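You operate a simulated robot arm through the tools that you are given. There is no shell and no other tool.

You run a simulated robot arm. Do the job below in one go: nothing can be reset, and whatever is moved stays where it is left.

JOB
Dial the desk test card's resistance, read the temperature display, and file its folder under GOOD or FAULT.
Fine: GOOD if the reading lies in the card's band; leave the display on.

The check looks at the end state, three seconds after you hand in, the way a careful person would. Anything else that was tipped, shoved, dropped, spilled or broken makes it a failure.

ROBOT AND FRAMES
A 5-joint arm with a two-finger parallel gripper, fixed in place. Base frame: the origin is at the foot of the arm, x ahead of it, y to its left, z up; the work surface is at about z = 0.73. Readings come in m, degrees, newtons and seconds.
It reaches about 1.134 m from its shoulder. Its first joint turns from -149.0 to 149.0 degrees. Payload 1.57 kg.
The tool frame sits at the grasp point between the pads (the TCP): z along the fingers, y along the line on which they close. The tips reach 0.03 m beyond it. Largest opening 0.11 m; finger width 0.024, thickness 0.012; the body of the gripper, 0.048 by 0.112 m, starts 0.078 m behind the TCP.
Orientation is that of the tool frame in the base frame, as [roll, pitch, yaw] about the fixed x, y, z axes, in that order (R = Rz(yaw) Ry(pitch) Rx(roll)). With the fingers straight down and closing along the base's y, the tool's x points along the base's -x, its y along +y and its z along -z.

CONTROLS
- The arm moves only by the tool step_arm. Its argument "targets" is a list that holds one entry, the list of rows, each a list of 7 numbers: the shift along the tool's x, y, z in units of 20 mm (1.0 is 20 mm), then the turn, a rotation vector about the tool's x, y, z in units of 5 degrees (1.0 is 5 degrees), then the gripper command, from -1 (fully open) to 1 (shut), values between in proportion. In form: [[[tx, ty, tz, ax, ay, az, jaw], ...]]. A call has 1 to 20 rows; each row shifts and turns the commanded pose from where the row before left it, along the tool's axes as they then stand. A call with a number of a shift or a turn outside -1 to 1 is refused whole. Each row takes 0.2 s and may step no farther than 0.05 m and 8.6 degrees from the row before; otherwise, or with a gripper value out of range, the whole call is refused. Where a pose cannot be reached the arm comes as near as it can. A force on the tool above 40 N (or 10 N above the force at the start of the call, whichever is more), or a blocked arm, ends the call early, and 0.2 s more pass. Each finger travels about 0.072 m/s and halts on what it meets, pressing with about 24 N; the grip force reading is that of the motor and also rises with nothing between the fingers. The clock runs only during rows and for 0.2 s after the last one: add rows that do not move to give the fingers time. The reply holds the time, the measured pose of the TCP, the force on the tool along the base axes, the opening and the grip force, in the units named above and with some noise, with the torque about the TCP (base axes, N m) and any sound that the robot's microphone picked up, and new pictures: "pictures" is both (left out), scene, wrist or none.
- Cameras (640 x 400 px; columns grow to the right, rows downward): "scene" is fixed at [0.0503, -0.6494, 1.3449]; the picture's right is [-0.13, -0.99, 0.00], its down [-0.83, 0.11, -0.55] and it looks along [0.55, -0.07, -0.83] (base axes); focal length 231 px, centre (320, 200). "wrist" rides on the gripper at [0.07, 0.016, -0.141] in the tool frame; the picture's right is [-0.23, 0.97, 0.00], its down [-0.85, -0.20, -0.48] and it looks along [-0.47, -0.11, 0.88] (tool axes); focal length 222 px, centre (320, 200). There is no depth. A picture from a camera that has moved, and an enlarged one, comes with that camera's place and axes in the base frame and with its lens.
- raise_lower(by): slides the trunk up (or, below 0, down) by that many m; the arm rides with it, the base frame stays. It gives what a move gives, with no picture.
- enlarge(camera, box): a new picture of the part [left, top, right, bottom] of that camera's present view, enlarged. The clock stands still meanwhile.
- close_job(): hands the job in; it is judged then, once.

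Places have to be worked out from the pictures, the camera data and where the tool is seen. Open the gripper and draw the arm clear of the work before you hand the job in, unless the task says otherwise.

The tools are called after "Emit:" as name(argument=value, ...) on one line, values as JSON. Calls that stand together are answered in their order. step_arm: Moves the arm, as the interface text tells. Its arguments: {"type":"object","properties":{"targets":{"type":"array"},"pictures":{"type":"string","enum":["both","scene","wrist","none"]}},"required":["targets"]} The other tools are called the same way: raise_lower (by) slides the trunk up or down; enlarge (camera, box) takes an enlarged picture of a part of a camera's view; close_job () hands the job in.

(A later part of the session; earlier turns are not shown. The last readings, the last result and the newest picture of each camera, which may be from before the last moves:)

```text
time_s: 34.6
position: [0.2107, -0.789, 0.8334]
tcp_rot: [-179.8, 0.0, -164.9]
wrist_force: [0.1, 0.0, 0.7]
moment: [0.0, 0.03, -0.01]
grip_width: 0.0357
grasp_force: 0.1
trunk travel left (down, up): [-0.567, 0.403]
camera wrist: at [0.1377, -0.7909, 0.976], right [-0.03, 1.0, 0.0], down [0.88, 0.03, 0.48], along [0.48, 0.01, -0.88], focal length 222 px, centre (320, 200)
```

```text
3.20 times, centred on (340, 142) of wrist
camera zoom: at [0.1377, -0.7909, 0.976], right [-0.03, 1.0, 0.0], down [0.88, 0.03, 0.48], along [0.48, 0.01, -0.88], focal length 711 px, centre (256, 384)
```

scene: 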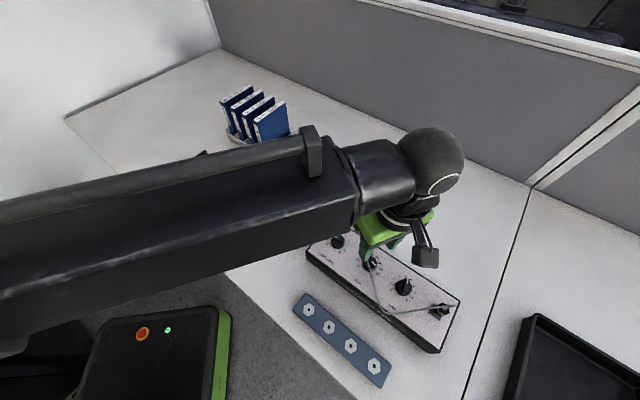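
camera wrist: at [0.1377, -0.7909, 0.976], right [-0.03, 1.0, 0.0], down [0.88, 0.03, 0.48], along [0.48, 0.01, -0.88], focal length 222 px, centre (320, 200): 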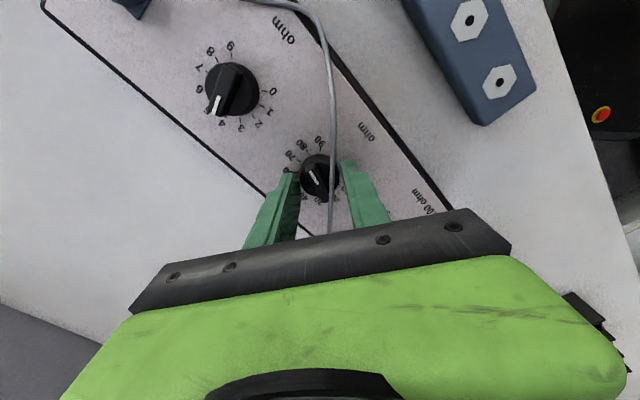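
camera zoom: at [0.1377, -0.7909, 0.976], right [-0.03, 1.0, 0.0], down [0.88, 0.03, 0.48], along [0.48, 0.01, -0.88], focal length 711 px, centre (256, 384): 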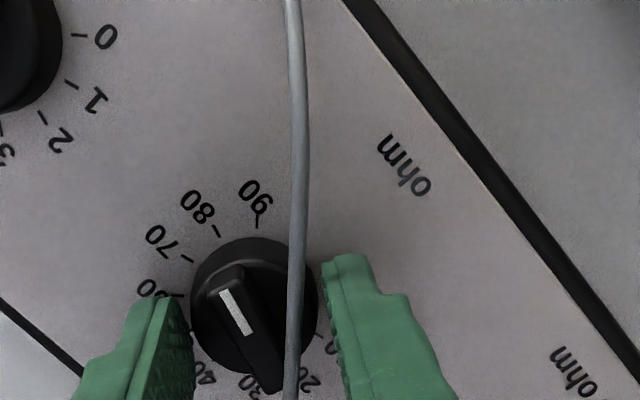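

The lead is safely between the fingers. I'll close on the knob body and turn +30°.

Emit:
step_arm(targets=[[[0, 0, 0, 0, 0, 0, 0.5], [0, 0, 0, 0, 0, 0, 0.7], [0, 0, 0, 0, 0, 0, 0.7], [0, 0, 0, 0, 0, 1, 0.7], [0, 0, 0, 0, 0, 1, 0.7], [0, 0, 0, 0, 0, 1, 0.7], [0, 0, 0, 0, 0, 1, 0.7], [0, 0, 0, 0, 0, 1, 0.7], [0, 0, 0, 0, 0, 1, 0.7], [0, 0, 0, 0, 0, 0, 0.7]]], pictures="wrist")

Emit:
enlarge(camera="wrist", box=[240, 80, 440, 205])

```text
time_s: 36.8
position: [0.2093, -0.7893, 0.8341]
tcp_rot: [-179.9, 0.1, 164.9]
wrist_force: [2.6, -17.9, 10.2]
moment: [-0.55, -0.23, 0.41]
grip_width: 0.0324
grasp_force: 23.7
trunk travel left (down, up): [-0.567, 0.403]
camera wrist: at [0.1457, -0.7549, 0.9757], right [0.47, 0.88, 0.0], down [0.77, -0.41, 0.48], along [0.42, -0.23, -0.88], focal length 222 px, centre (320, 200)
```

wrist: 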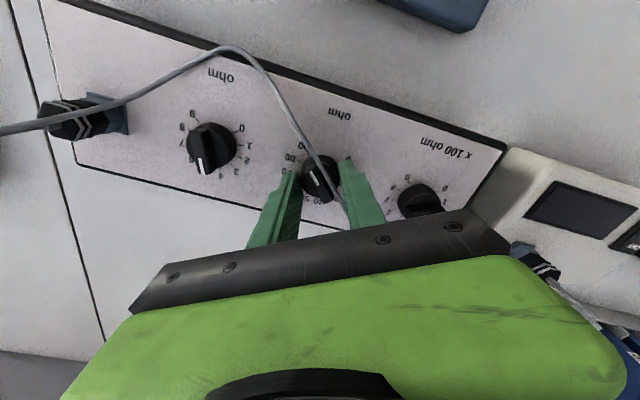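

```text
3.20 times, centred on (340, 142) of wrist
camera zoom: at [0.1457, -0.7549, 0.9757], right [0.47, 0.88, 0.0], down [0.77, -0.41, 0.48], along [0.42, -0.23, -0.88], focal length 711 px, centre (256, 384)
```

zoom: 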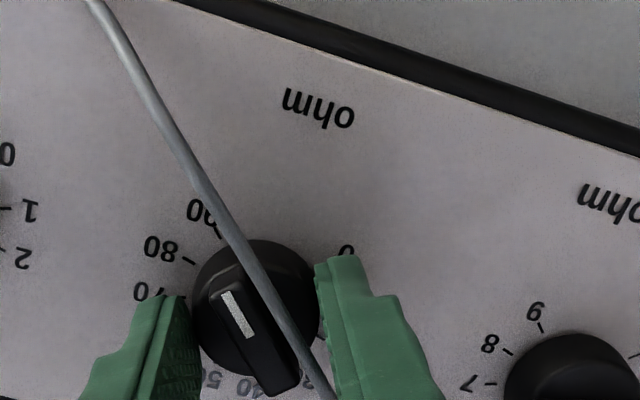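

The knob turned with the gripper. I'll open, rise and check where the pointer ended up.

Emit:
step_arm(targets=[[[0, 0, 0, 0, 0, 0, 0.3], [0, 0, 0, 0, 0, 0, 0.1], [0, 0, 0, 0, 0, 0, 0.1]]], pictures="none")

Emit:
raise_lower(by=0.085)

Emit:
enlarge(camera="wrist", box=[280, 120, 360, 170])

Emit:
enlarge(camera="wrist", box=[160, 40, 480, 240])

```text
time_s: 37.6
position: [0.2082, -0.7882, 0.8348]
tcp_rot: [180.0, 0.1, 165.1]
wrist_force: [0.0, 0.1, 0.3]
moment: [0.0, 0.0, 0.02]
grip_width: 0.0495
grasp_force: 0.0
trunk travel left (down, up): [-0.567, 0.403]
```

```text
time_s: 38.8
position: [0.2089, -0.7887, 0.9186]
tcp_rot: [180.0, 0.1, 165.0]
wrist_force: [1.0, -0.7, 0.1]
moment: [-0.03, 0.02, 0.01]
grip_width: 0.0495
grasp_force: 0.0
trunk travel left (down, up): [-0.652, 0.318]
```

```text
8.00 times, centred on (320, 145) of wrist
camera zoom: at [0.1456, -0.7544, 1.0609], right [0.47, 0.88, 0.0], down [0.77, -0.41, 0.48], along [0.42, -0.23, -0.88], focal length 1777 px, centre (320, 640)
```

zoom: 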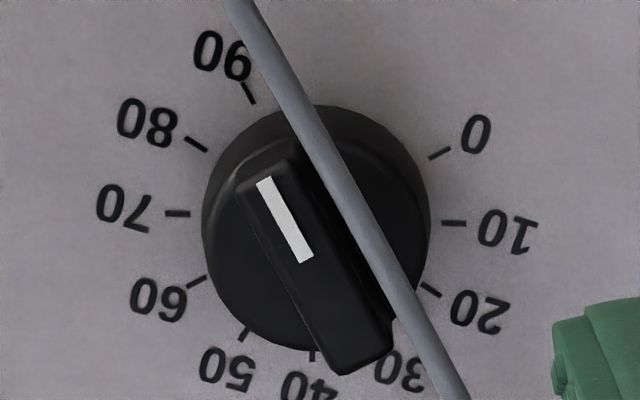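

```text
2.00 times, centred on (320, 140) of wrist
camera zoom: at [0.1456, -0.7544, 1.0609], right [0.47, 0.88, 0.0], down [0.77, -0.41, 0.48], along [0.42, -0.23, -0.88], focal length 444 px, centre (320, 320)
```

zoom: 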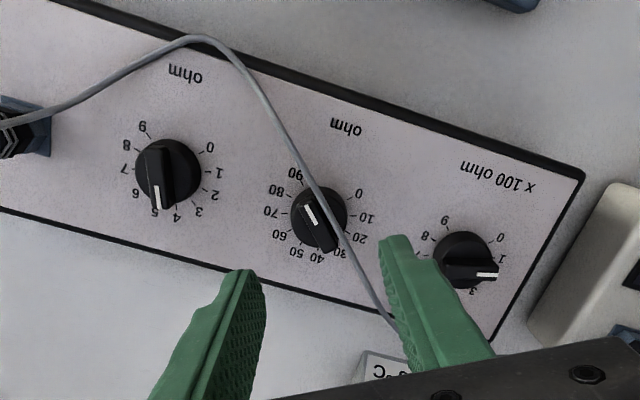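

All knobs now read 1 / 90 / 4, so 194 ohm is set. Next I'll raise a little, close the gripper and move over the temperature display's rocker switch at about (0.43, -0.53).

Emit:
raise_lower(by=0.03)

Emit:
step_arm(targets=[[[-0.4575, 0.961, 0, 0, 0, 0, 0.1], [-0.4575, 0.961, 0, 0, 0, 0, 0.1], [-0.4575, 0.961, 0, 0, 0, 0, 0.1], [-0.4575, 0.961, 0, 0, 0, 0, 0.1], [-0.4575, 0.961, 0, 0, 0, 0, 0.1], [-0.4575, 0.961, 0, 0, 0, 0, 0.1], [-0.4575, 0.961, 0, 0, 0, 0, 0.1], [-0.4575, 0.961, 0, 0, 0, 0, 0.1], [-0.4575, 0.961, 0, 0, 0, 0, 0.1], [-0.4575, 0.961, 0, 0, 0, 0, 0.1], [-0.4575, 0.961, 0, 0, 0, 0, 0.1], [-0.4575, 0.961, 0, 0, 0, 0, 0.1], [-0.4575, 0.961, 0, 0, 0, 0, 0.1], [-0.4575, 0.961, 0, 0, 0, 0, 0.1], [-0.4575, 0.961, 0, 0, 0, 0, 0.1], [-0.4575, 0.961, 0, 0, 0, 0, 0.1], [0, 0, 0, 0, 0, 0, 0.5]]], pictures="none")

Emit:
step_arm(targets=[[[0, 0, 0, 0, 0, 1, 0.7], [0, 0, 0, 0, 0, 1, 1], [0, 0, 0, 0, 0, 1, 1], [0, 0, 0, 0, 0, 1, 1], [0, 0, 0, 0, 0, 1, 1], [0, 0, 0, 0, 0, 1, 1], [0, 0, 0, 0, 0, 0, 1]]])

Emit:
enlarge(camera="wrist", box=[200, 60, 440, 210])

```text
time_s: 39.5
position: [0.2098, -0.7881, 0.9483]
tcp_rot: [180.0, 0.1, 165.1]
wrist_force: [0.6, 0.0, 0.2]
moment: [-0.01, -0.04, -0.01]
grip_width: 0.0493
grasp_force: 0.1
trunk travel left (down, up): [-0.682, 0.288]
```

```text
time_s: 43.1
position: [0.431, -0.53, 0.9491]
tcp_rot: [180.0, 0.1, 165.0]
wrist_force: [0.0, 0.2, 0.7]
moment: [0.02, 0.0, -0.02]
grip_width: 0.0273
grasp_force: 0.1
trunk travel left (down, up): [-0.682, 0.288]
```

```text
time_s: 44.8
position: [0.4316, -0.5303, 0.9491]
tcp_rot: [-180.0, 0.1, 134.9]
wrist_force: [-0.2, 0.1, -0.5]
moment: [0.01, -0.03, -0.01]
grip_width: 0.0002
grasp_force: 21.5
trunk travel left (down, up): [-0.682, 0.288]
camera wrist: at [0.3932, -0.4689, 1.091], right [0.85, 0.53, 0.0], down [0.46, -0.75, 0.48], along [0.25, -0.41, -0.88], focal length 222 px, centre (320, 200)
```

scene: 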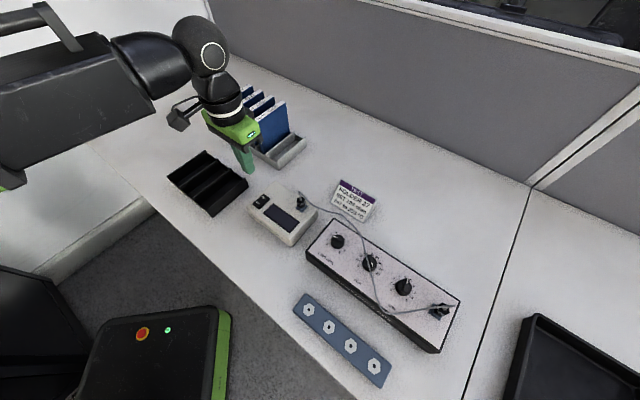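
wrist: 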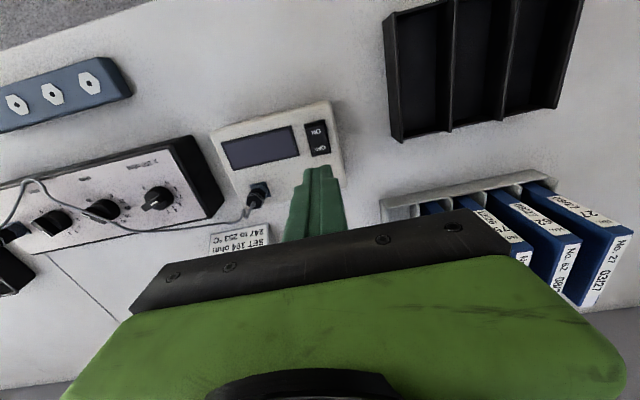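

```text
2.67 times, centred on (320, 135) of wrist
camera zoom: at [0.3932, -0.4689, 1.091], right [0.85, 0.53, 0.0], down [0.46, -0.75, 0.48], along [0.25, -0.41, -0.88], focal length 592 px, centre (320, 373)
```

zoom: 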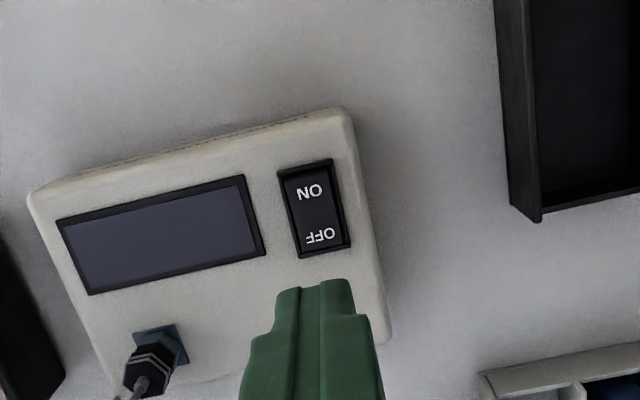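

The folder numbered 27 ("No. 27 03/27") is the outermost one, at the right in this view. The rocker's ON half is at about (0.420, -0.522, 0.80). I'll shift above its ON end and lower to just above it.

Emit:
step_arm(targets=[[[0.86, -0.1, 0, 0, 0, 0, 1], [0, 0, 0, 0, 0, 0, 1]]], pictures="none")

Emit:
raise_lower(by=-0.09)

Emit:
step_arm(targets=[[[0, 0, 0.2, 0, 0, 0, 1], [0, 0, 0, 0, 0, 0, 1]]])

Emit:
enlarge(camera="wrist", box=[200, 60, 440, 210])

Emit:
enlarge(camera="scene", box=[210, 160, 330, 235])

```text
time_s: 45.4
position: [0.4188, -0.5186, 0.9505]
tcp_rot: [180.0, 0.1, 135.0]
wrist_force: [-0.3, -0.4, -0.6]
moment: [0.02, -0.01, -0.03]
grip_width: 0.0003
grasp_force: 21.1
trunk travel left (down, up): [-0.682, 0.288]
```

```text
time_s: 46.6
position: [0.417, -0.5196, 0.859]
tcp_rot: [180.0, 0.1, 135.0]
wrist_force: [0.6, -0.1, -0.3]
moment: [-0.04, -0.02, -0.01]
grip_width: 0.0002
grasp_force: 21.8
trunk travel left (down, up): [-0.592, 0.378]
```

```text
time_s: 47.2
position: [0.418, -0.5191, 0.8585]
tcp_rot: [180.0, 0.1, 135.1]
wrist_force: [-0.7, 0.8, 0.1]
moment: [0.01, 0.01, -0.02]
grip_width: 0.0002
grasp_force: 21.2
out of reach, approached as far as the arm can: row 1
trunk travel left (down, up): [-0.592, 0.378]
camera wrist: at [0.3792, -0.4585, 1.0011], right [0.85, 0.53, 0.0], down [0.46, -0.75, 0.48], along [0.25, -0.41, -0.88], focal length 222 px, centre (320, 200)
```

scene: 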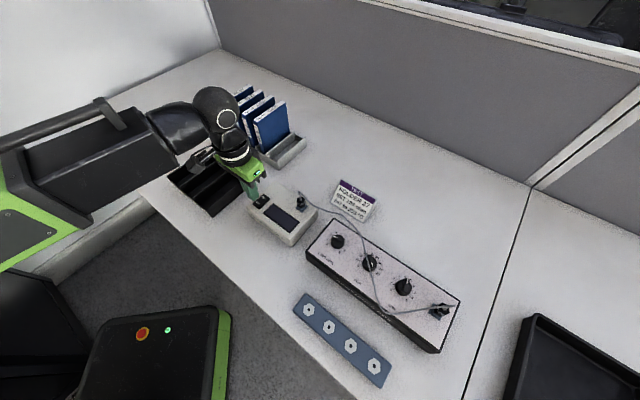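
wrist: 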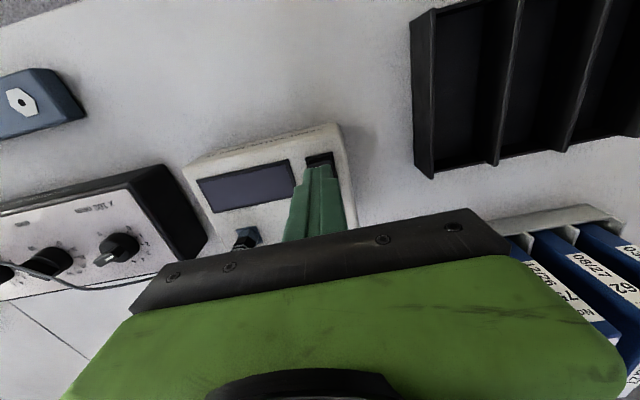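

```text
2.67 times, centred on (320, 135) of wrist
camera zoom: at [0.3792, -0.4585, 1.0011], right [0.85, 0.53, 0.0], down [0.46, -0.75, 0.48], along [0.25, -0.41, -0.88], focal length 592 px, centre (320, 373)
```

zoom: 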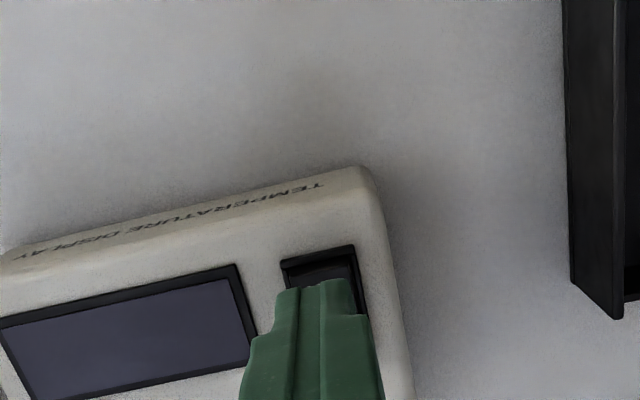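

```text
5.33 times, centred on (270, 198) of scene
camera zoom: at [0.0503, -0.6494, 1.3449], right [-0.13, -0.99, 0.0], down [-0.83, 0.11, -0.55], along [0.55, -0.07, -0.83], focal length 1234 px, centre (587, 213)
```

zoom: 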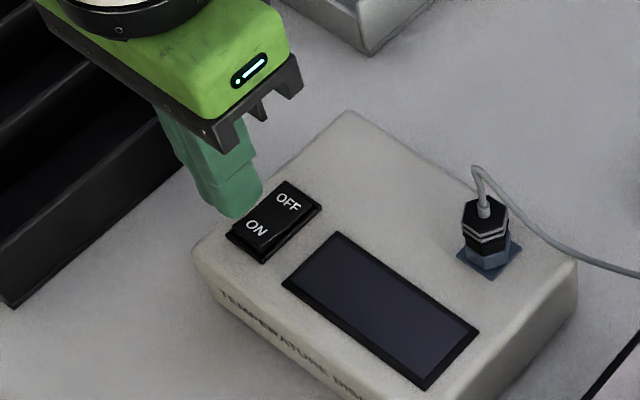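

The fingertips project onto the outer part of the ON half. The arm can't move down by itself here, so I'll lower with small trunk steps and watch the force.

Emit:
raise_lower(by=-0.018)

Emit:
raise_lower(by=-0.004)

Emit:
step_arm(targets=[[[0, 0, 0, 0, 0, 0, 1]]])

Emit:
enlarge(camera="scene", box=[210, 160, 330, 235])

```text
time_s: 47.9
position: [0.4161, -0.5196, 0.8415]
tcp_rot: [-179.9, 0.1, 134.9]
wrist_force: [-0.2, -0.3, -0.3]
moment: [0.03, 0.02, -0.02]
grip_width: 0.0
grasp_force: 21.1
trunk travel left (down, up): [-0.574, 0.396]
```

```text
time_s: 48.4
position: [0.4169, -0.52, 0.8382]
tcp_rot: [179.9, 0.2, 135.0]
wrist_force: [-0.5, -0.9, -0.2]
moment: [-0.03, 0.02, -0.01]
grip_width: 0.0
grasp_force: 21.1
trunk travel left (down, up): [-0.57, 0.4]
```

```text
time_s: 48.8
position: [0.4166, -0.5184, 0.8368]
tcp_rot: [180.0, 0.1, 135.0]
wrist_force: [0.7, 0.1, -0.4]
moment: [0.01, 0.01, 0.01]
grip_width: 0.0
grasp_force: 21.4
trunk travel left (down, up): [-0.57, 0.4]
camera wrist: at [0.3792, -0.4585, 0.979], right [0.85, 0.53, 0.0], down [0.46, -0.75, 0.48], along [0.25, -0.41, -0.88], focal length 222 px, centre (320, 200)
```

scene: 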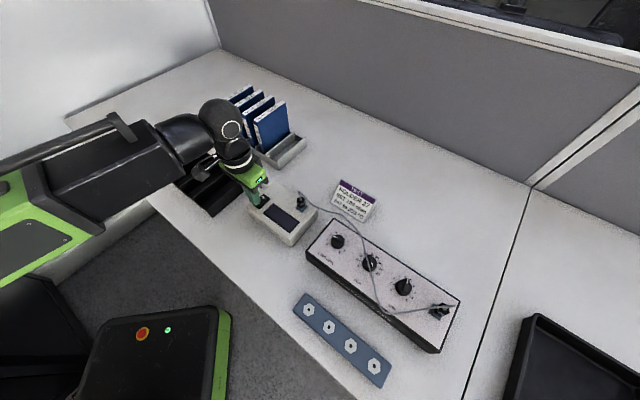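
wrist: 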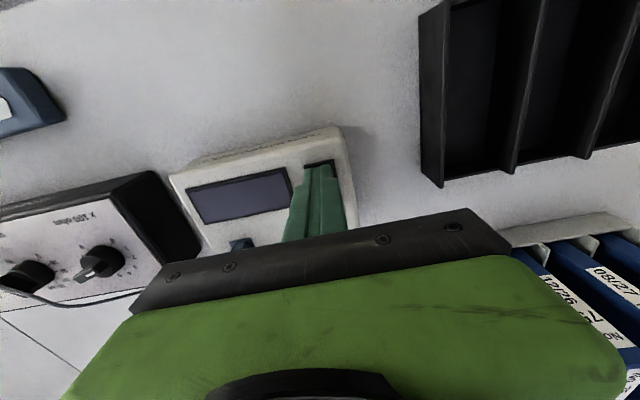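

```text
5.33 times, centred on (270, 198) of scene
camera zoom: at [0.0503, -0.6494, 1.3449], right [-0.13, -0.99, 0.0], down [-0.83, 0.11, -0.55], along [0.55, -0.07, -0.83], focal length 1234 px, centre (587, 213)
```

zoom: 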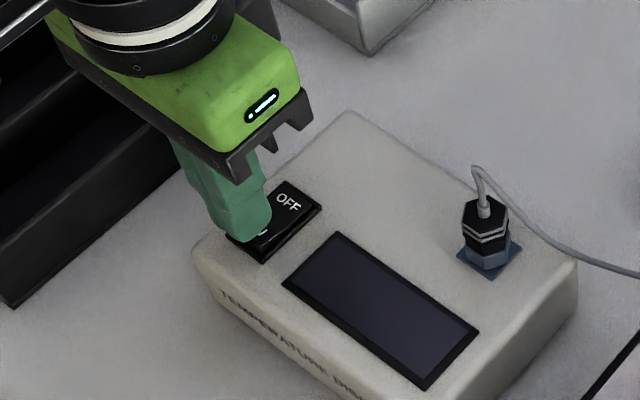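

No contact yet, with the tip at about 0.807. I'll continue in 3 mm steps.

Emit:
raise_lower(by=-0.003)

Emit:
raise_lower(by=-0.003)

Emit:
enlarge(camera="scene", box=[210, 160, 330, 235])

```text
time_s: 49.3
position: [0.418, -0.5198, 0.8334]
tcp_rot: [180.0, 0.1, 135.0]
wrist_force: [-0.4, 1.0, 0.8]
moment: [0.01, 0.02, -0.01]
grip_width: 0.0002
grasp_force: 21.7
trunk travel left (down, up): [-0.567, 0.403]
```

```text
time_s: 49.8
position: [0.4171, -0.519, 0.831]
tcp_rot: [180.0, 0.1, 135.0]
wrist_force: [0.1, 0.2, -0.2]
moment: [-0.01, -0.03, 0.04]
grip_width: 0.0
grasp_force: 20.7
trunk travel left (down, up): [-0.564, 0.406]
```

```text
5.33 times, centred on (270, 198) of scene
camera zoom: at [0.0503, -0.6494, 1.3449], right [-0.13, -0.99, 0.0], down [-0.83, 0.11, -0.55], along [0.55, -0.07, -0.83], focal length 1234 px, centre (587, 213)
```

zoom: 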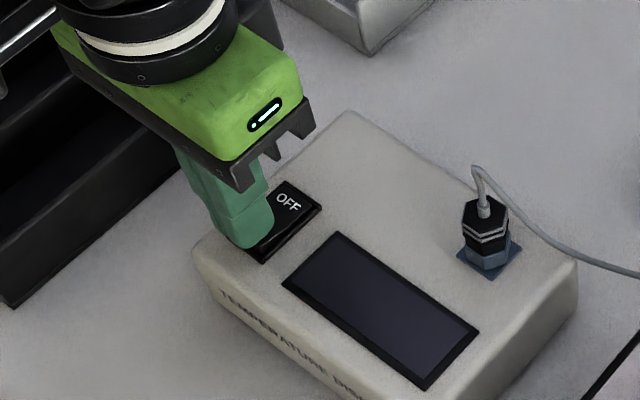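

Still no force, with the tip at 0.801. I'll continue down in 2 mm steps.

Emit:
raise_lower(by=-0.002)

Emit:
raise_lower(by=-0.002)

Emit:
enlarge(camera="scene", box=[210, 160, 330, 235])

```text
time_s: 50.3
position: [0.4168, -0.5188, 0.8285]
tcp_rot: [-180.0, 0.1, 135.0]
wrist_force: [-0.5, -0.6, 0.5]
moment: [0.0, -0.01, 0.01]
grip_width: 0.0002
grasp_force: 21.8
trunk travel left (down, up): [-0.562, 0.408]
```

```text
time_s: 50.9
position: [0.4172, -0.5183, 0.8282]
tcp_rot: [179.9, 0.1, 135.0]
wrist_force: [1.0, 0.7, 0.3]
moment: [0.01, 0.0, -0.03]
grip_width: 0.0002
grasp_force: 21.6
trunk travel left (down, up): [-0.56, 0.41]
```

```text
5.33 times, centred on (270, 198) of scene
camera zoom: at [0.0503, -0.6494, 1.3449], right [-0.13, -0.99, 0.0], down [-0.83, 0.11, -0.55], along [0.55, -0.07, -0.83], focal length 1234 px, centre (587, 213)
```

zoom: 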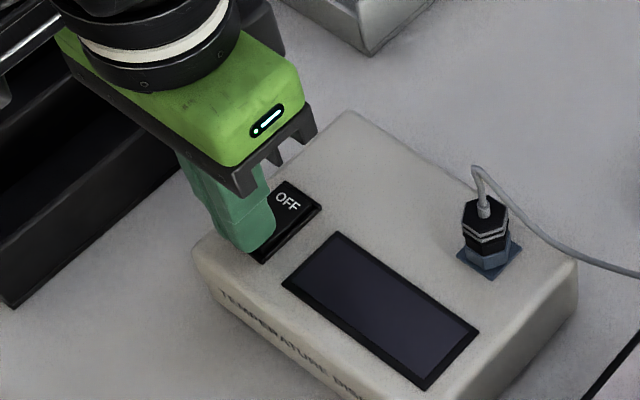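

Still free at about 0.797. I'll continue.

Emit:
raise_lower(by=-0.002)

Emit:
raise_lower(by=-0.002)

Emit:
enlarge(camera="scene", box=[210, 160, 330, 235])

```text
time_s: 51.4
position: [0.4175, -0.5199, 0.8258]
tcp_rot: [179.9, 0.2, 135.0]
wrist_force: [1.9, -2.4, 13.2]
moment: [-0.21, -0.18, -0.03]
grip_width: 0.0
grasp_force: 21.6
trunk travel left (down, up): [-0.558, 0.412]
```

```text
time_s: 51.8
position: [0.4175, -0.5192, 0.8259]
tcp_rot: [-179.9, 0.4, 135.0]
wrist_force: [-0.6, 1.2, 24.9]
moment: [-0.14, -0.19, -0.12]
grip_width: 0.0001
grasp_force: 20.8
trunk travel left (down, up): [-0.557, 0.413]
stopped: the force on the tool passed its limit at 44 N (the readings are from after the stop); the commanded pose is now the measured one
```

```text
5.33 times, centred on (270, 198) of scene
camera zoom: at [0.0503, -0.6494, 1.3449], right [-0.13, -0.99, 0.0], down [-0.83, 0.11, -0.55], along [0.55, -0.07, -0.83], focal length 1234 px, centre (587, 213)
```

zoom: 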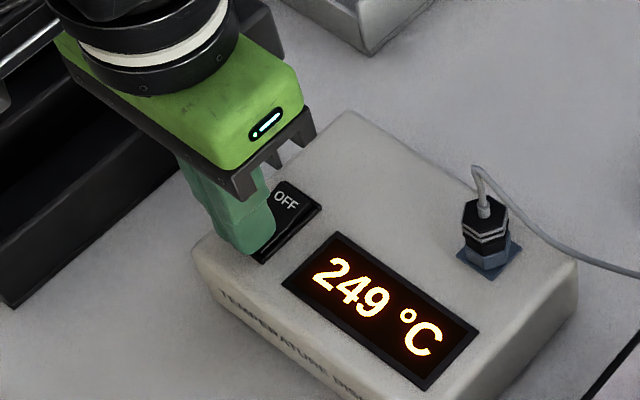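

The display is on and reads 249 °C, inside 247–253, so the verdict is GOOD. I'll lift off and re-check the reading, then look at the tray labels and folders.

Emit:
raise_lower(by=0.15)

Emit:
step_arm(targets=[[[0, 0, 0, 0, 0, 0, 1]]])

Emit:
enlarge(camera="scene", box=[210, 160, 330, 235])

Emit:
enlarge(camera="scene", box=[150, 130, 270, 220])

Emit:
enlarge(camera="wrist", box=[320, 0, 640, 200])

```text
time_s: 53.5
position: [0.4183, -0.521, 0.9753]
tcp_rot: [180.0, 0.3, 135.1]
wrist_force: [0.3, -0.6, -0.4]
moment: [0.0, 0.0, -0.01]
grip_width: 0.0
grasp_force: 21.7
trunk travel left (down, up): [-0.707, 0.263]
```

```text
time_s: 54.0
position: [0.4183, -0.5204, 0.9737]
tcp_rot: [180.0, 0.2, 134.9]
wrist_force: [0.1, 0.2, -0.3]
moment: [0.01, 0.01, -0.01]
grip_width: 0.0
grasp_force: 21.9
trunk travel left (down, up): [-0.707, 0.263]
camera wrist: at [0.3796, -0.459, 1.1159], right [0.85, 0.53, 0.0], down [0.46, -0.74, 0.48], along [0.25, -0.41, -0.88], focal length 222 px, centre (320, 200)
```

scene: 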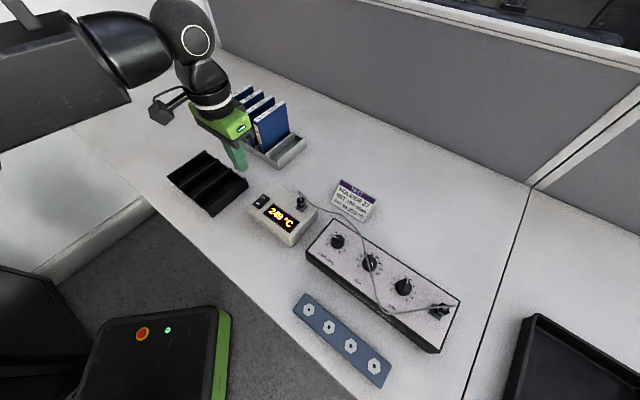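
wrist: 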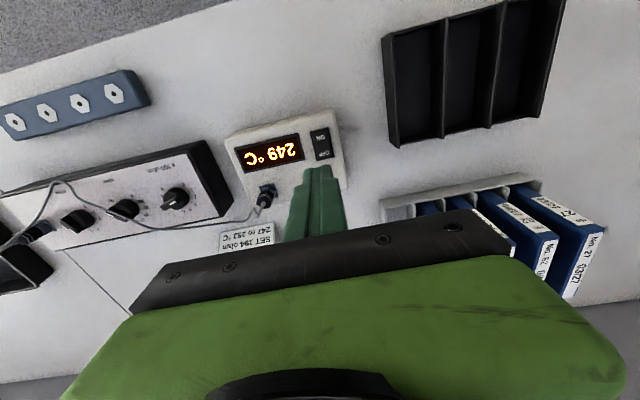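

```text
5.33 times, centred on (270, 198) of scene
camera zoom: at [0.0503, -0.6494, 1.3449], right [-0.13, -0.99, 0.0], down [-0.83, 0.11, -0.55], along [0.55, -0.07, -0.83], focal length 1234 px, centre (587, 213)
```

zoom: 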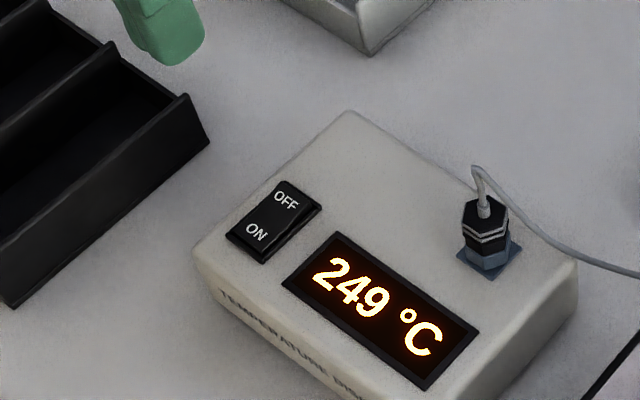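

```text
4.44 times, centred on (210, 175) of scene
camera zoom: at [0.0503, -0.6494, 1.3449], right [-0.13, -0.99, 0.0], down [-0.83, 0.11, -0.55], along [0.55, -0.07, -0.83], focal length 1028 px, centre (809, 311)
```

zoom: 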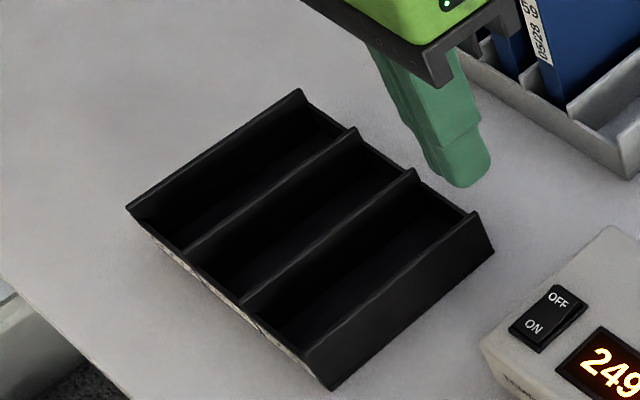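

```text
2.00 times, centred on (480, 100) of wrist
camera zoom: at [0.3796, -0.459, 1.1159], right [0.85, 0.53, 0.0], down [0.46, -0.74, 0.48], along [0.25, -0.41, -0.88], focal length 444 px, centre (0, 400)
```

zoom: 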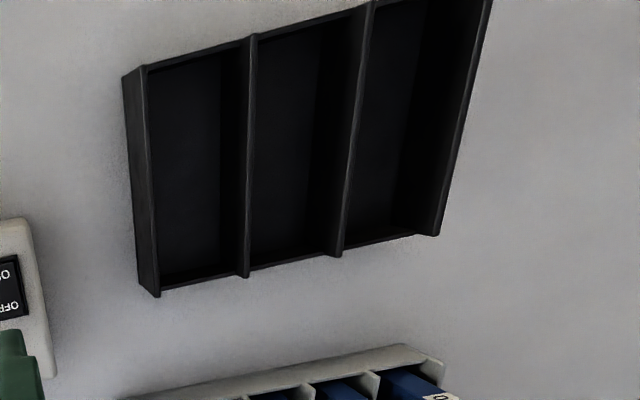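

The reading holds at 249 °C. The tray's labels are on its front face, towards -x/+y, so I'll move the wrist camera in front of the tray to read them.

Emit:
step_arm(targets=[[[0.87, 0.94, 0, 0, 0, 0, 1], [0.87, 0.94, 0, 0, 0, 0, 1], [0.87, 0.94, 0, 0, 0, 0, 1], [0.87, 0.94, 0, 0, 0, 0, 1], [0.87, 0.94, 0, 0, 0, 0, 1], [0.87, 0.94, 0, 0, 0, 0, 1], [0.87, 0.94, 0, 0, 0, 0, 1], [0.87, 0.94, 0, 0, 0, 0, 1], [0.87, 0.94, 0, 0, 0, 0, 1], [0.87, 0.94, 0, 0, 0, 0, 1], [0.87, 0.94, 0, 0, 0, 0, 1], [0.87, 0.94, 0, 0, 0, 0, 1], [0, 0, 0, 0, 0, 0, 0]]])

Emit:
enlarge(camera="wrist", box=[160, 60, 480, 260])

Emit:
enlarge(camera="scene", box=[200, 70, 330, 180])

```text
time_s: 56.8
position: [0.5014, -0.2672, 0.9748]
tcp_rot: [-180.0, 0.0, 135.0]
wrist_force: [-0.6, -0.9, 0.9]
moment: [0.0, -0.03, 0.04]
grip_width: 0.0522
grasp_force: 0.0
out of reach, approached as far as the arm can: row 7, 8, 9, 10, 11, 12
trunk travel left (down, up): [-0.707, 0.263]
camera wrist: at [0.4636, -0.205, 1.1162], right [0.85, 0.53, 0.0], down [0.46, -0.75, 0.48], along [0.25, -0.41, -0.88], focal length 222 px, centre (320, 200)
```

scene: 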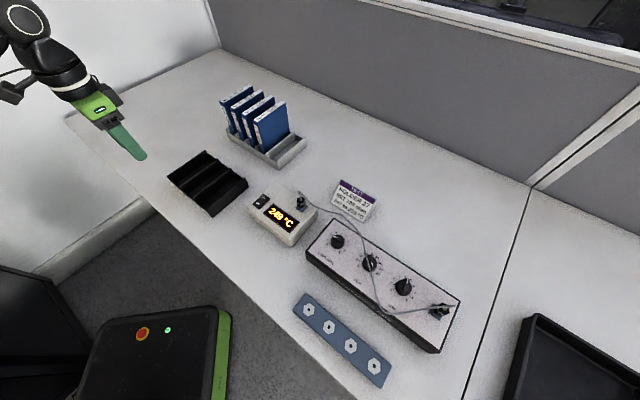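
wrist: 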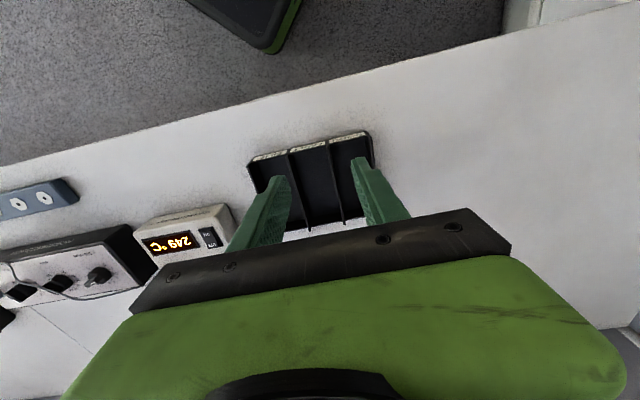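

```text
2.00 times, centred on (320, 160) of wrist
camera zoom: at [0.4636, -0.205, 1.1162], right [0.85, 0.53, 0.0], down [0.46, -0.75, 0.48], along [0.25, -0.41, -0.88], focal length 444 px, centre (320, 280)
```

zoom: 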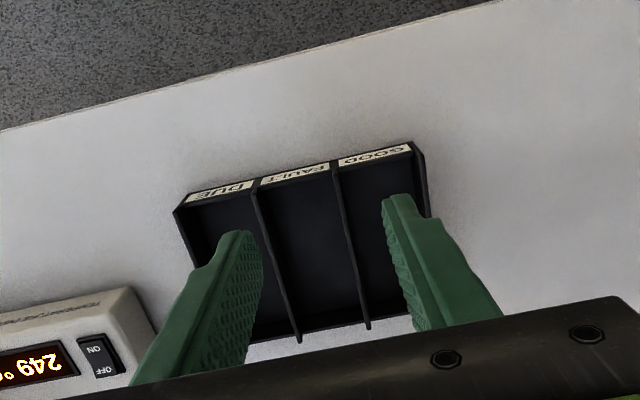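

```text
3.64 times, centred on (265, 125) of scene
camera zoom: at [0.0503, -0.6494, 1.3449], right [-0.13, -0.99, 0.0], down [-0.83, 0.11, -0.55], along [0.55, -0.07, -0.83], focal length 841 px, centre (520, 473)
```

zoom: 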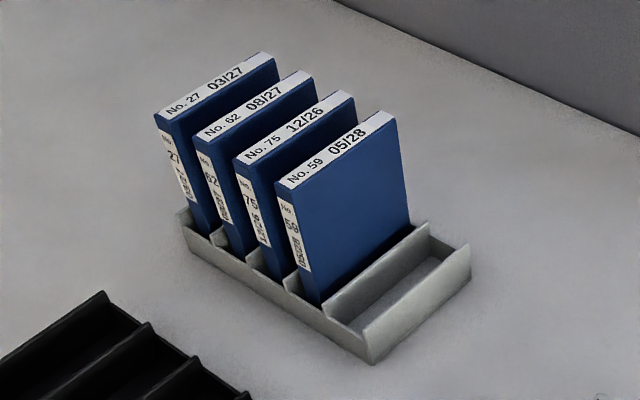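

I'll zoom in to confirm the tray labels.

Emit:
enlarge(camera="wrist", box=[240, 125, 384, 215])

Emit:
enlarge(camera="scene", box=[150, 140, 260, 220])

Emit:
enlarge(camera="scene", box=[210, 75, 310, 175])

```text
4.44 times, centred on (312, 170) of wrist
camera zoom: at [0.4636, -0.205, 1.1162], right [0.85, 0.53, 0.0], down [0.46, -0.75, 0.48], along [0.25, -0.41, -0.88], focal length 987 px, centre (356, 333)
```

zoom: 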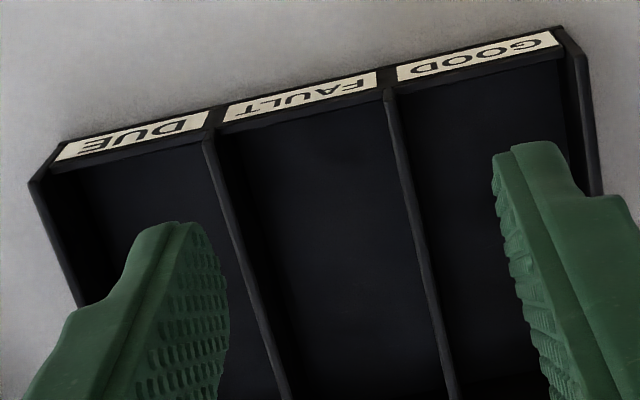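

```text
5.00 times, centred on (205, 180) of scene
camera zoom: at [0.0503, -0.6494, 1.3449], right [-0.13, -0.99, 0.0], down [-0.83, 0.11, -0.55], along [0.55, -0.07, -0.83], focal length 1157 px, centre (895, 300)
```

zoom: 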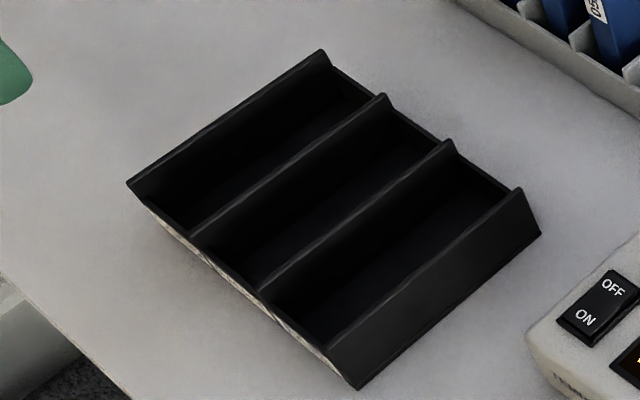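

```text
4.00 times, centred on (260, 125) of scene
camera zoom: at [0.0503, -0.6494, 1.3449], right [-0.13, -0.99, 0.0], down [-0.83, 0.11, -0.55], along [0.55, -0.07, -0.83], focal length 926 px, centre (560, 500)
```

zoom: 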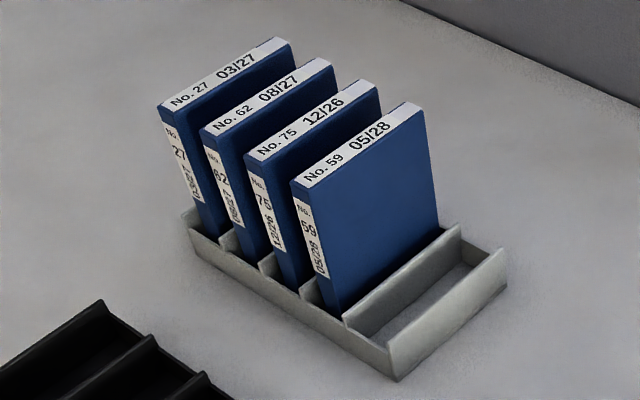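

The labels in order are DUE, FAULT and GOOD, with GOOD as the +y-most slot. Folder 27 is the +y-most folder in the rack. I'll raise the trunk, then take views from above the tray and the folders for exact placement.

Emit:
raise_lower(by=0.1)

Emit:
step_arm(targets=[[[-0.988, -0.213, 0, 0, 0, 0, -0.2], [-0.988, -0.213, 0, 0, 0, 0, -0.2], [-0.988, -0.213, 0, 0, 0, 0, -0.2], [-0.988, -0.213, 0, 0, 0, 0, -0.2], [-0.988, -0.213, 0, 0, 0, 0, -0.2], [-0.988, -0.213, 0, 0, 0, 0, -0.2], [-0.988, -0.213, 0, 0, 0, 0, -0.2], [-0.988, -0.213, 0, 0, 0, 0, -0.2], [-0.988, -0.213, 0, 0, 0, 0, -0.2], [0, 0, 0, 0, 0, 0, -0.2]]])

Emit:
enlarge(camera="wrist", box=[200, 0, 440, 150])

```text
time_s: 58.1
position: [0.5012, -0.2668, 1.074]
tcp_rot: [-179.8, -0.1, 135.0]
wrist_force: [0.4, -0.1, 0.5]
moment: [0.02, -0.02, 0.03]
grip_width: 0.0549
grasp_force: 0.0
trunk travel left (down, up): [-0.807, 0.163]
```

```text
time_s: 60.3
position: [0.5998, -0.4192, 1.0742]
tcp_rot: [-179.9, 0.1, 135.0]
wrist_force: [0.4, -0.4, 1.2]
moment: [0.02, 0.05, 0.03]
grip_width: 0.066
grasp_force: 0.0
trunk travel left (down, up): [-0.807, 0.163]
camera wrist: at [0.5616, -0.358, 1.2162], right [0.85, 0.53, 0.0], down [0.46, -0.75, 0.48], along [0.25, -0.41, -0.88], focal length 222 px, centre (320, 200)
```

scene: 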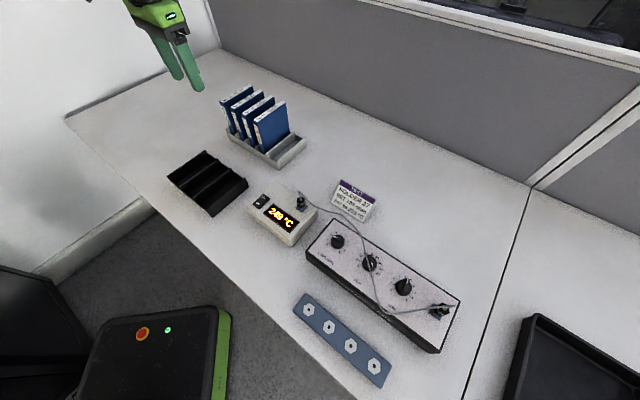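
wrist: 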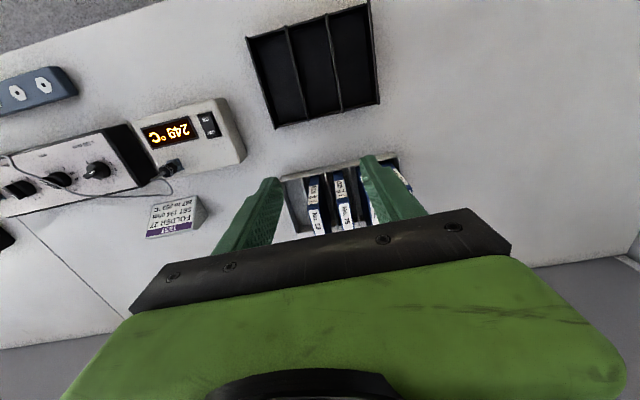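

```text
2.67 times, centred on (320, 75) of wrist
camera zoom: at [0.5616, -0.358, 1.2162], right [0.85, 0.53, 0.0], down [0.46, -0.75, 0.48], along [0.25, -0.41, -0.88], focal length 592 px, centre (320, 533)
```

zoom: 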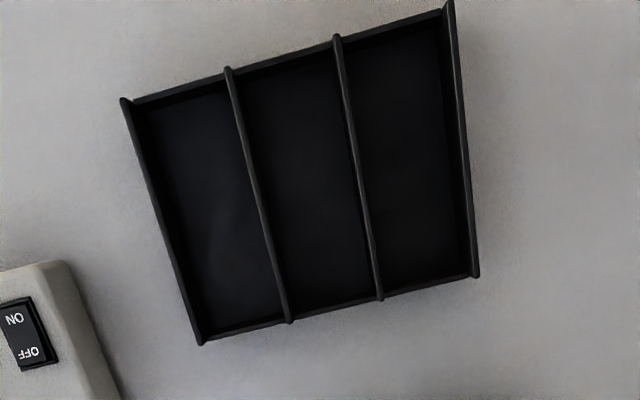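

The tray geometry is now clear. The GOOD slot is centred at about (0.597, -0.306), runs along -45°, and is about 60 mm wide inside with walls up to z≈0.78. Now I'll look at the folders from above, keeping the tips at z 1.04.

Emit:
step_arm(targets=[[[-0.964, 0.322, 0, 0, 0, 0, -0.2], [-0.964, 0.322, 0, 0, 0, 0, -0.2], [-0.964, 0.322, 0, 0, 0, 0, -0.2], [-0.964, 0.322, 0, 0, 0, 0, -0.2], [-0.964, 0.322, 0, 0, 0, 0, -0.2], [-0.964, 0.322, 0, 0, 0, 0, -0.2], [-0.964, 0.322, 0, 0, 0, 0, -0.2], [-0.964, 0.322, 0, 0, 0, 0, -0.2], [-0.964, 0.322, 0, 0, 0, 0, -0.2], [-0.964, 0.322, 0, 0, 0, 0, -0.2], [-0.964, 0.322, 0, 0, 0, 0, -0.2], [0, 0, 0, 0, 0, 0, -0.2]]])

Emit:
enlarge(camera="wrist", box=[180, 20, 460, 195])

```text
time_s: 62.9
position: [0.7863, -0.5131, 1.0731]
tcp_rot: [-179.9, 0.1, 135.1]
wrist_force: [0.0, -0.6, 0.2]
moment: [-0.01, -0.01, 0.0]
grip_width: 0.0661
grasp_force: 0.0
out of reach, approached as far as the arm can: row 9, 11
trunk travel left (down, up): [-0.807, 0.163]
camera wrist: at [0.748, -0.451, 1.2159], right [0.85, 0.53, 0.0], down [0.46, -0.74, 0.48], along [0.25, -0.41, -0.88], focal length 222 px, centre (320, 200)
```

scene: 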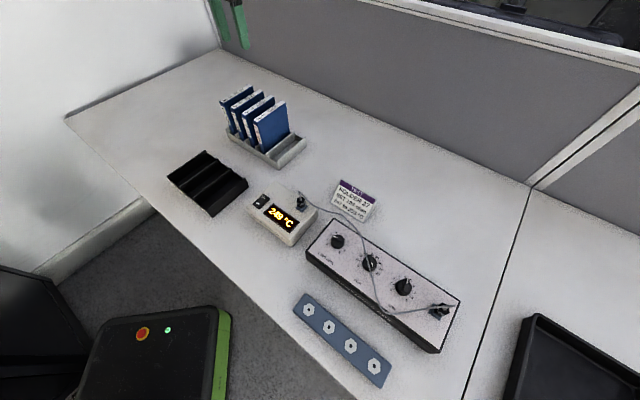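
wrist: 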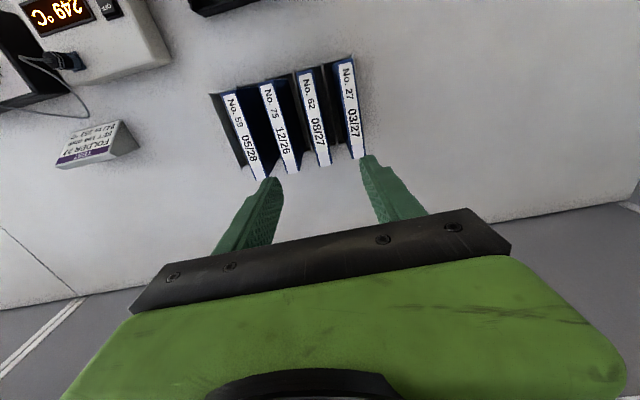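

```text
2.29 times, centred on (320, 108) of wrist
camera zoom: at [0.748, -0.451, 1.2159], right [0.85, 0.53, 0.0], down [0.46, -0.74, 0.48], along [0.25, -0.41, -0.88], focal length 508 px, centre (320, 411)
```

zoom: 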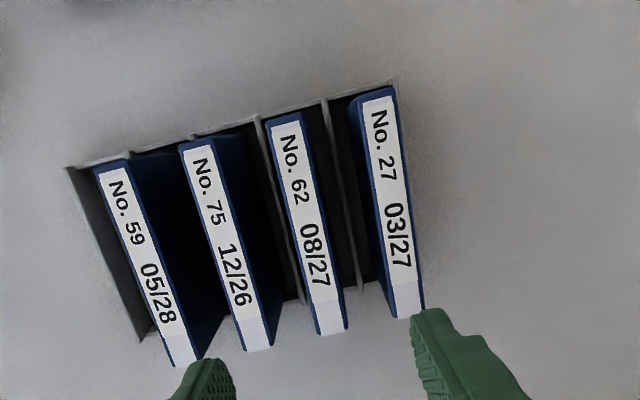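

Folder 27's top is at z≈0.897, centred at about (0.807, -0.463), 0.122 m long and about 20 mm thick, with a 27 mm gap to folder 62. I'll move above it (slightly to the spine side for reach) with a 38 mm opening and verify alignment.

Emit:
step_arm(targets=[[[0.51, 0.834, 0, 0, 0, 0, 0.31], [0.51, 0.834, 0, 0, 0, 0, 0.31], [0.51, 0.834, 0, 0, 0, 0, 0.31], [0, 0, 0, 0, 0, 0, 0.31]]])

Emit:
enlarge(camera="wrist", box=[180, 40, 460, 215])

```text
time_s: 63.9
position: [0.8005, -0.4528, 1.0747]
tcp_rot: [-179.9, 0.0, 135.1]
wrist_force: [-0.2, -0.2, 0.6]
moment: [0.03, -0.01, 0.0]
grip_width: 0.0379
grasp_force: 0.1
out of reach, approached as far as the arm can: row 3
trunk travel left (down, up): [-0.807, 0.163]
camera wrist: at [0.7616, -0.392, 1.2161], right [0.85, 0.53, 0.0], down [0.46, -0.75, 0.48], along [0.25, -0.41, -0.88], focal length 222 px, centre (320, 200)
```

scene: 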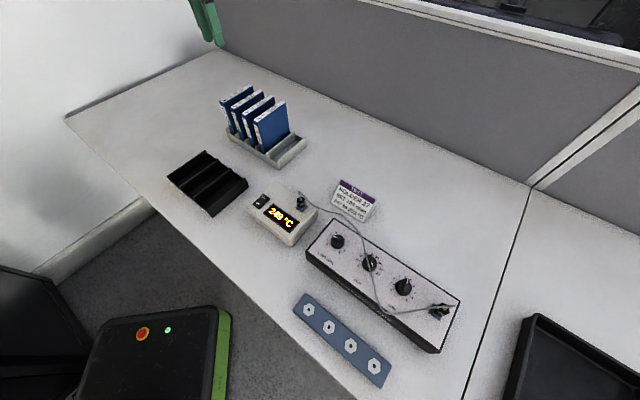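
wrist: 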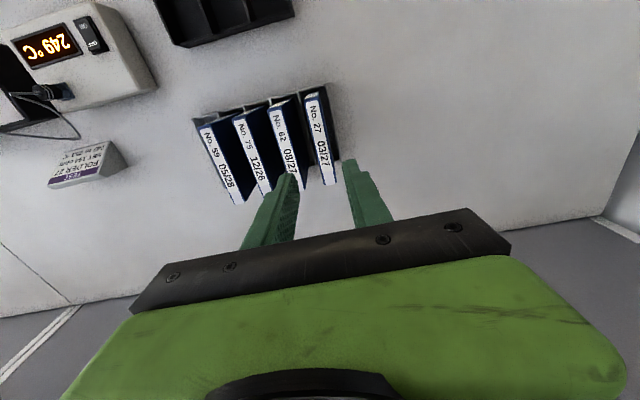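

```text
2.29 times, centred on (320, 128) of wrist
camera zoom: at [0.7616, -0.392, 1.2161], right [0.85, 0.53, 0.0], down [0.46, -0.75, 0.48], along [0.25, -0.41, -0.88], focal length 508 px, centre (320, 366)
```

zoom: 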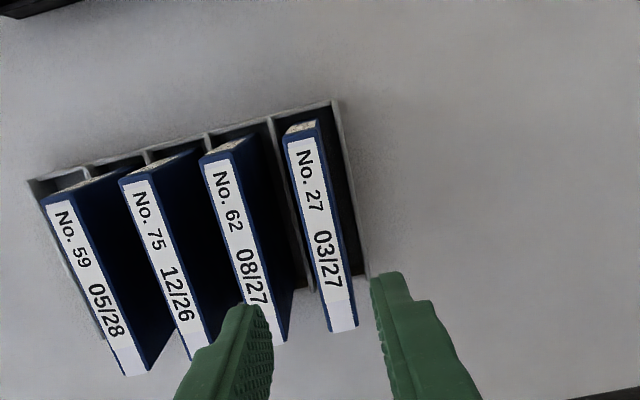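

Alignment is within 2 mm, so I'll correct that and lower until the tips sit about 18 mm above the folder tops for a check.

Emit:
step_arm(targets=[[[0, -0.1, 0, 0, 0, 0, 0.31], [0, 0, 0, 0, 0, 0, 0.31]]], pictures="none")

Emit:
raise_lower(by=-0.13)

Emit:
step_arm(targets=[[[0, 0, 0, 0, 0, 0, 0.31]]])

Emit:
enlarge(camera="wrist", box=[180, 60, 460, 235])

Emit:
enlarge(camera="scene", box=[200, 40, 330, 180])

```text
time_s: 64.5
position: [0.7983, -0.4543, 1.0738]
tcp_rot: [-179.8, 0.0, 135.1]
wrist_force: [0.0, -0.3, -0.9]
moment: [0.02, 0.01, 0.03]
grip_width: 0.038
grasp_force: 0.1
trunk travel left (down, up): [-0.807, 0.163]
```

```text
time_s: 66.1
position: [0.7979, -0.4548, 0.9446]
tcp_rot: [-179.9, 0.0, 135.0]
wrist_force: [-0.8, 0.2, 0.1]
moment: [-0.05, 0.0, -0.01]
grip_width: 0.038
grasp_force: 0.1
trunk travel left (down, up): [-0.677, 0.293]
```

```text
time_s: 66.5
position: [0.7973, -0.454, 0.9433]
tcp_rot: [-179.9, -0.1, 135.0]
wrist_force: [0.5, -0.2, -0.1]
moment: [0.02, -0.02, -0.02]
grip_width: 0.0381
grasp_force: 0.1
trunk travel left (down, up): [-0.677, 0.293]
camera wrist: at [0.7599, -0.3935, 1.0862], right [0.85, 0.53, 0.0], down [0.46, -0.75, 0.48], along [0.25, -0.41, -0.88], focal length 222 px, centre (320, 200)
```

scene: 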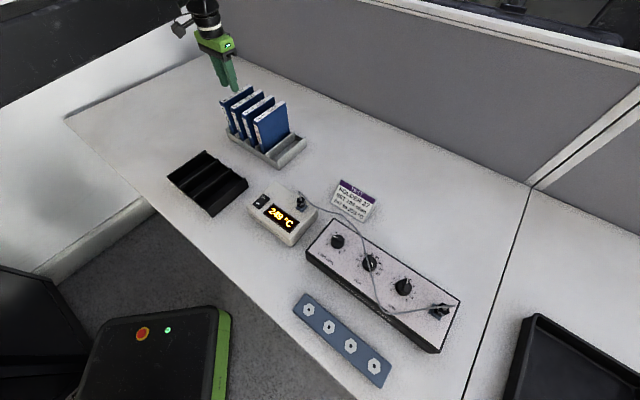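
wrist: 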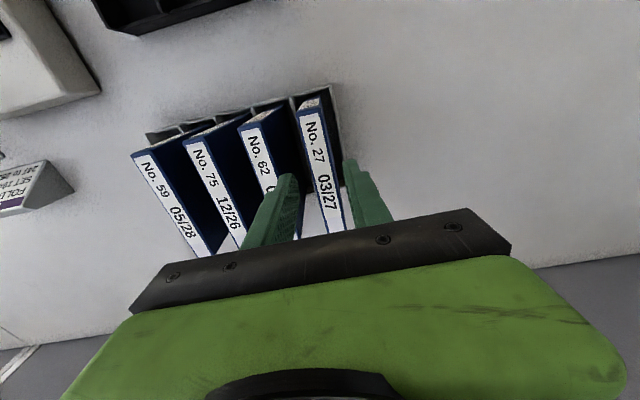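

```text
2.29 times, centred on (320, 148) of wrist
camera zoom: at [0.7599, -0.3935, 1.0862], right [0.85, 0.53, 0.0], down [0.46, -0.75, 0.48], along [0.25, -0.41, -0.88], focal length 508 px, centre (320, 320)
```

zoom: 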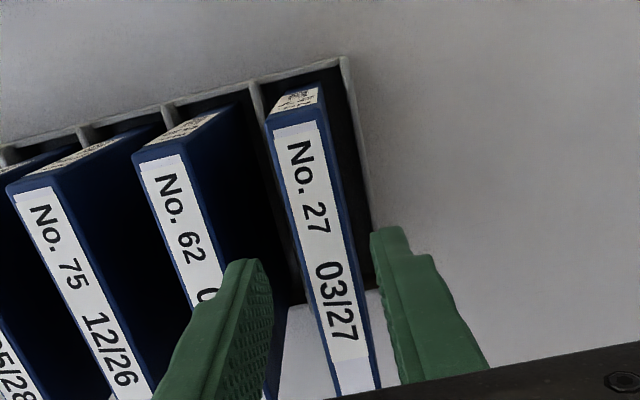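

```text
2.86 times, centred on (265, 110) of scene
camera zoom: at [0.0503, -0.6494, 1.3449], right [-0.13, -0.99, 0.0], down [-0.83, 0.11, -0.55], along [0.55, -0.07, -0.83], focal length 661 px, centre (477, 457)
```

zoom: 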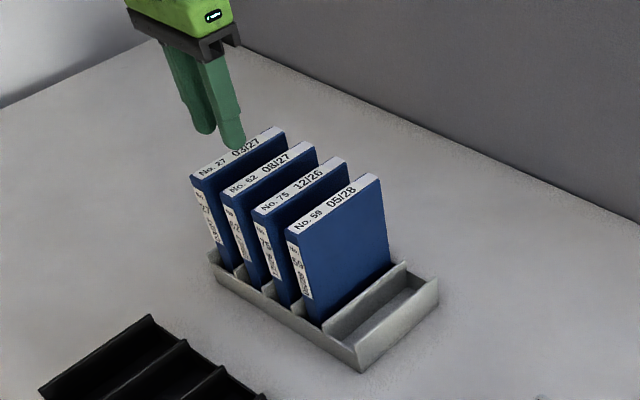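

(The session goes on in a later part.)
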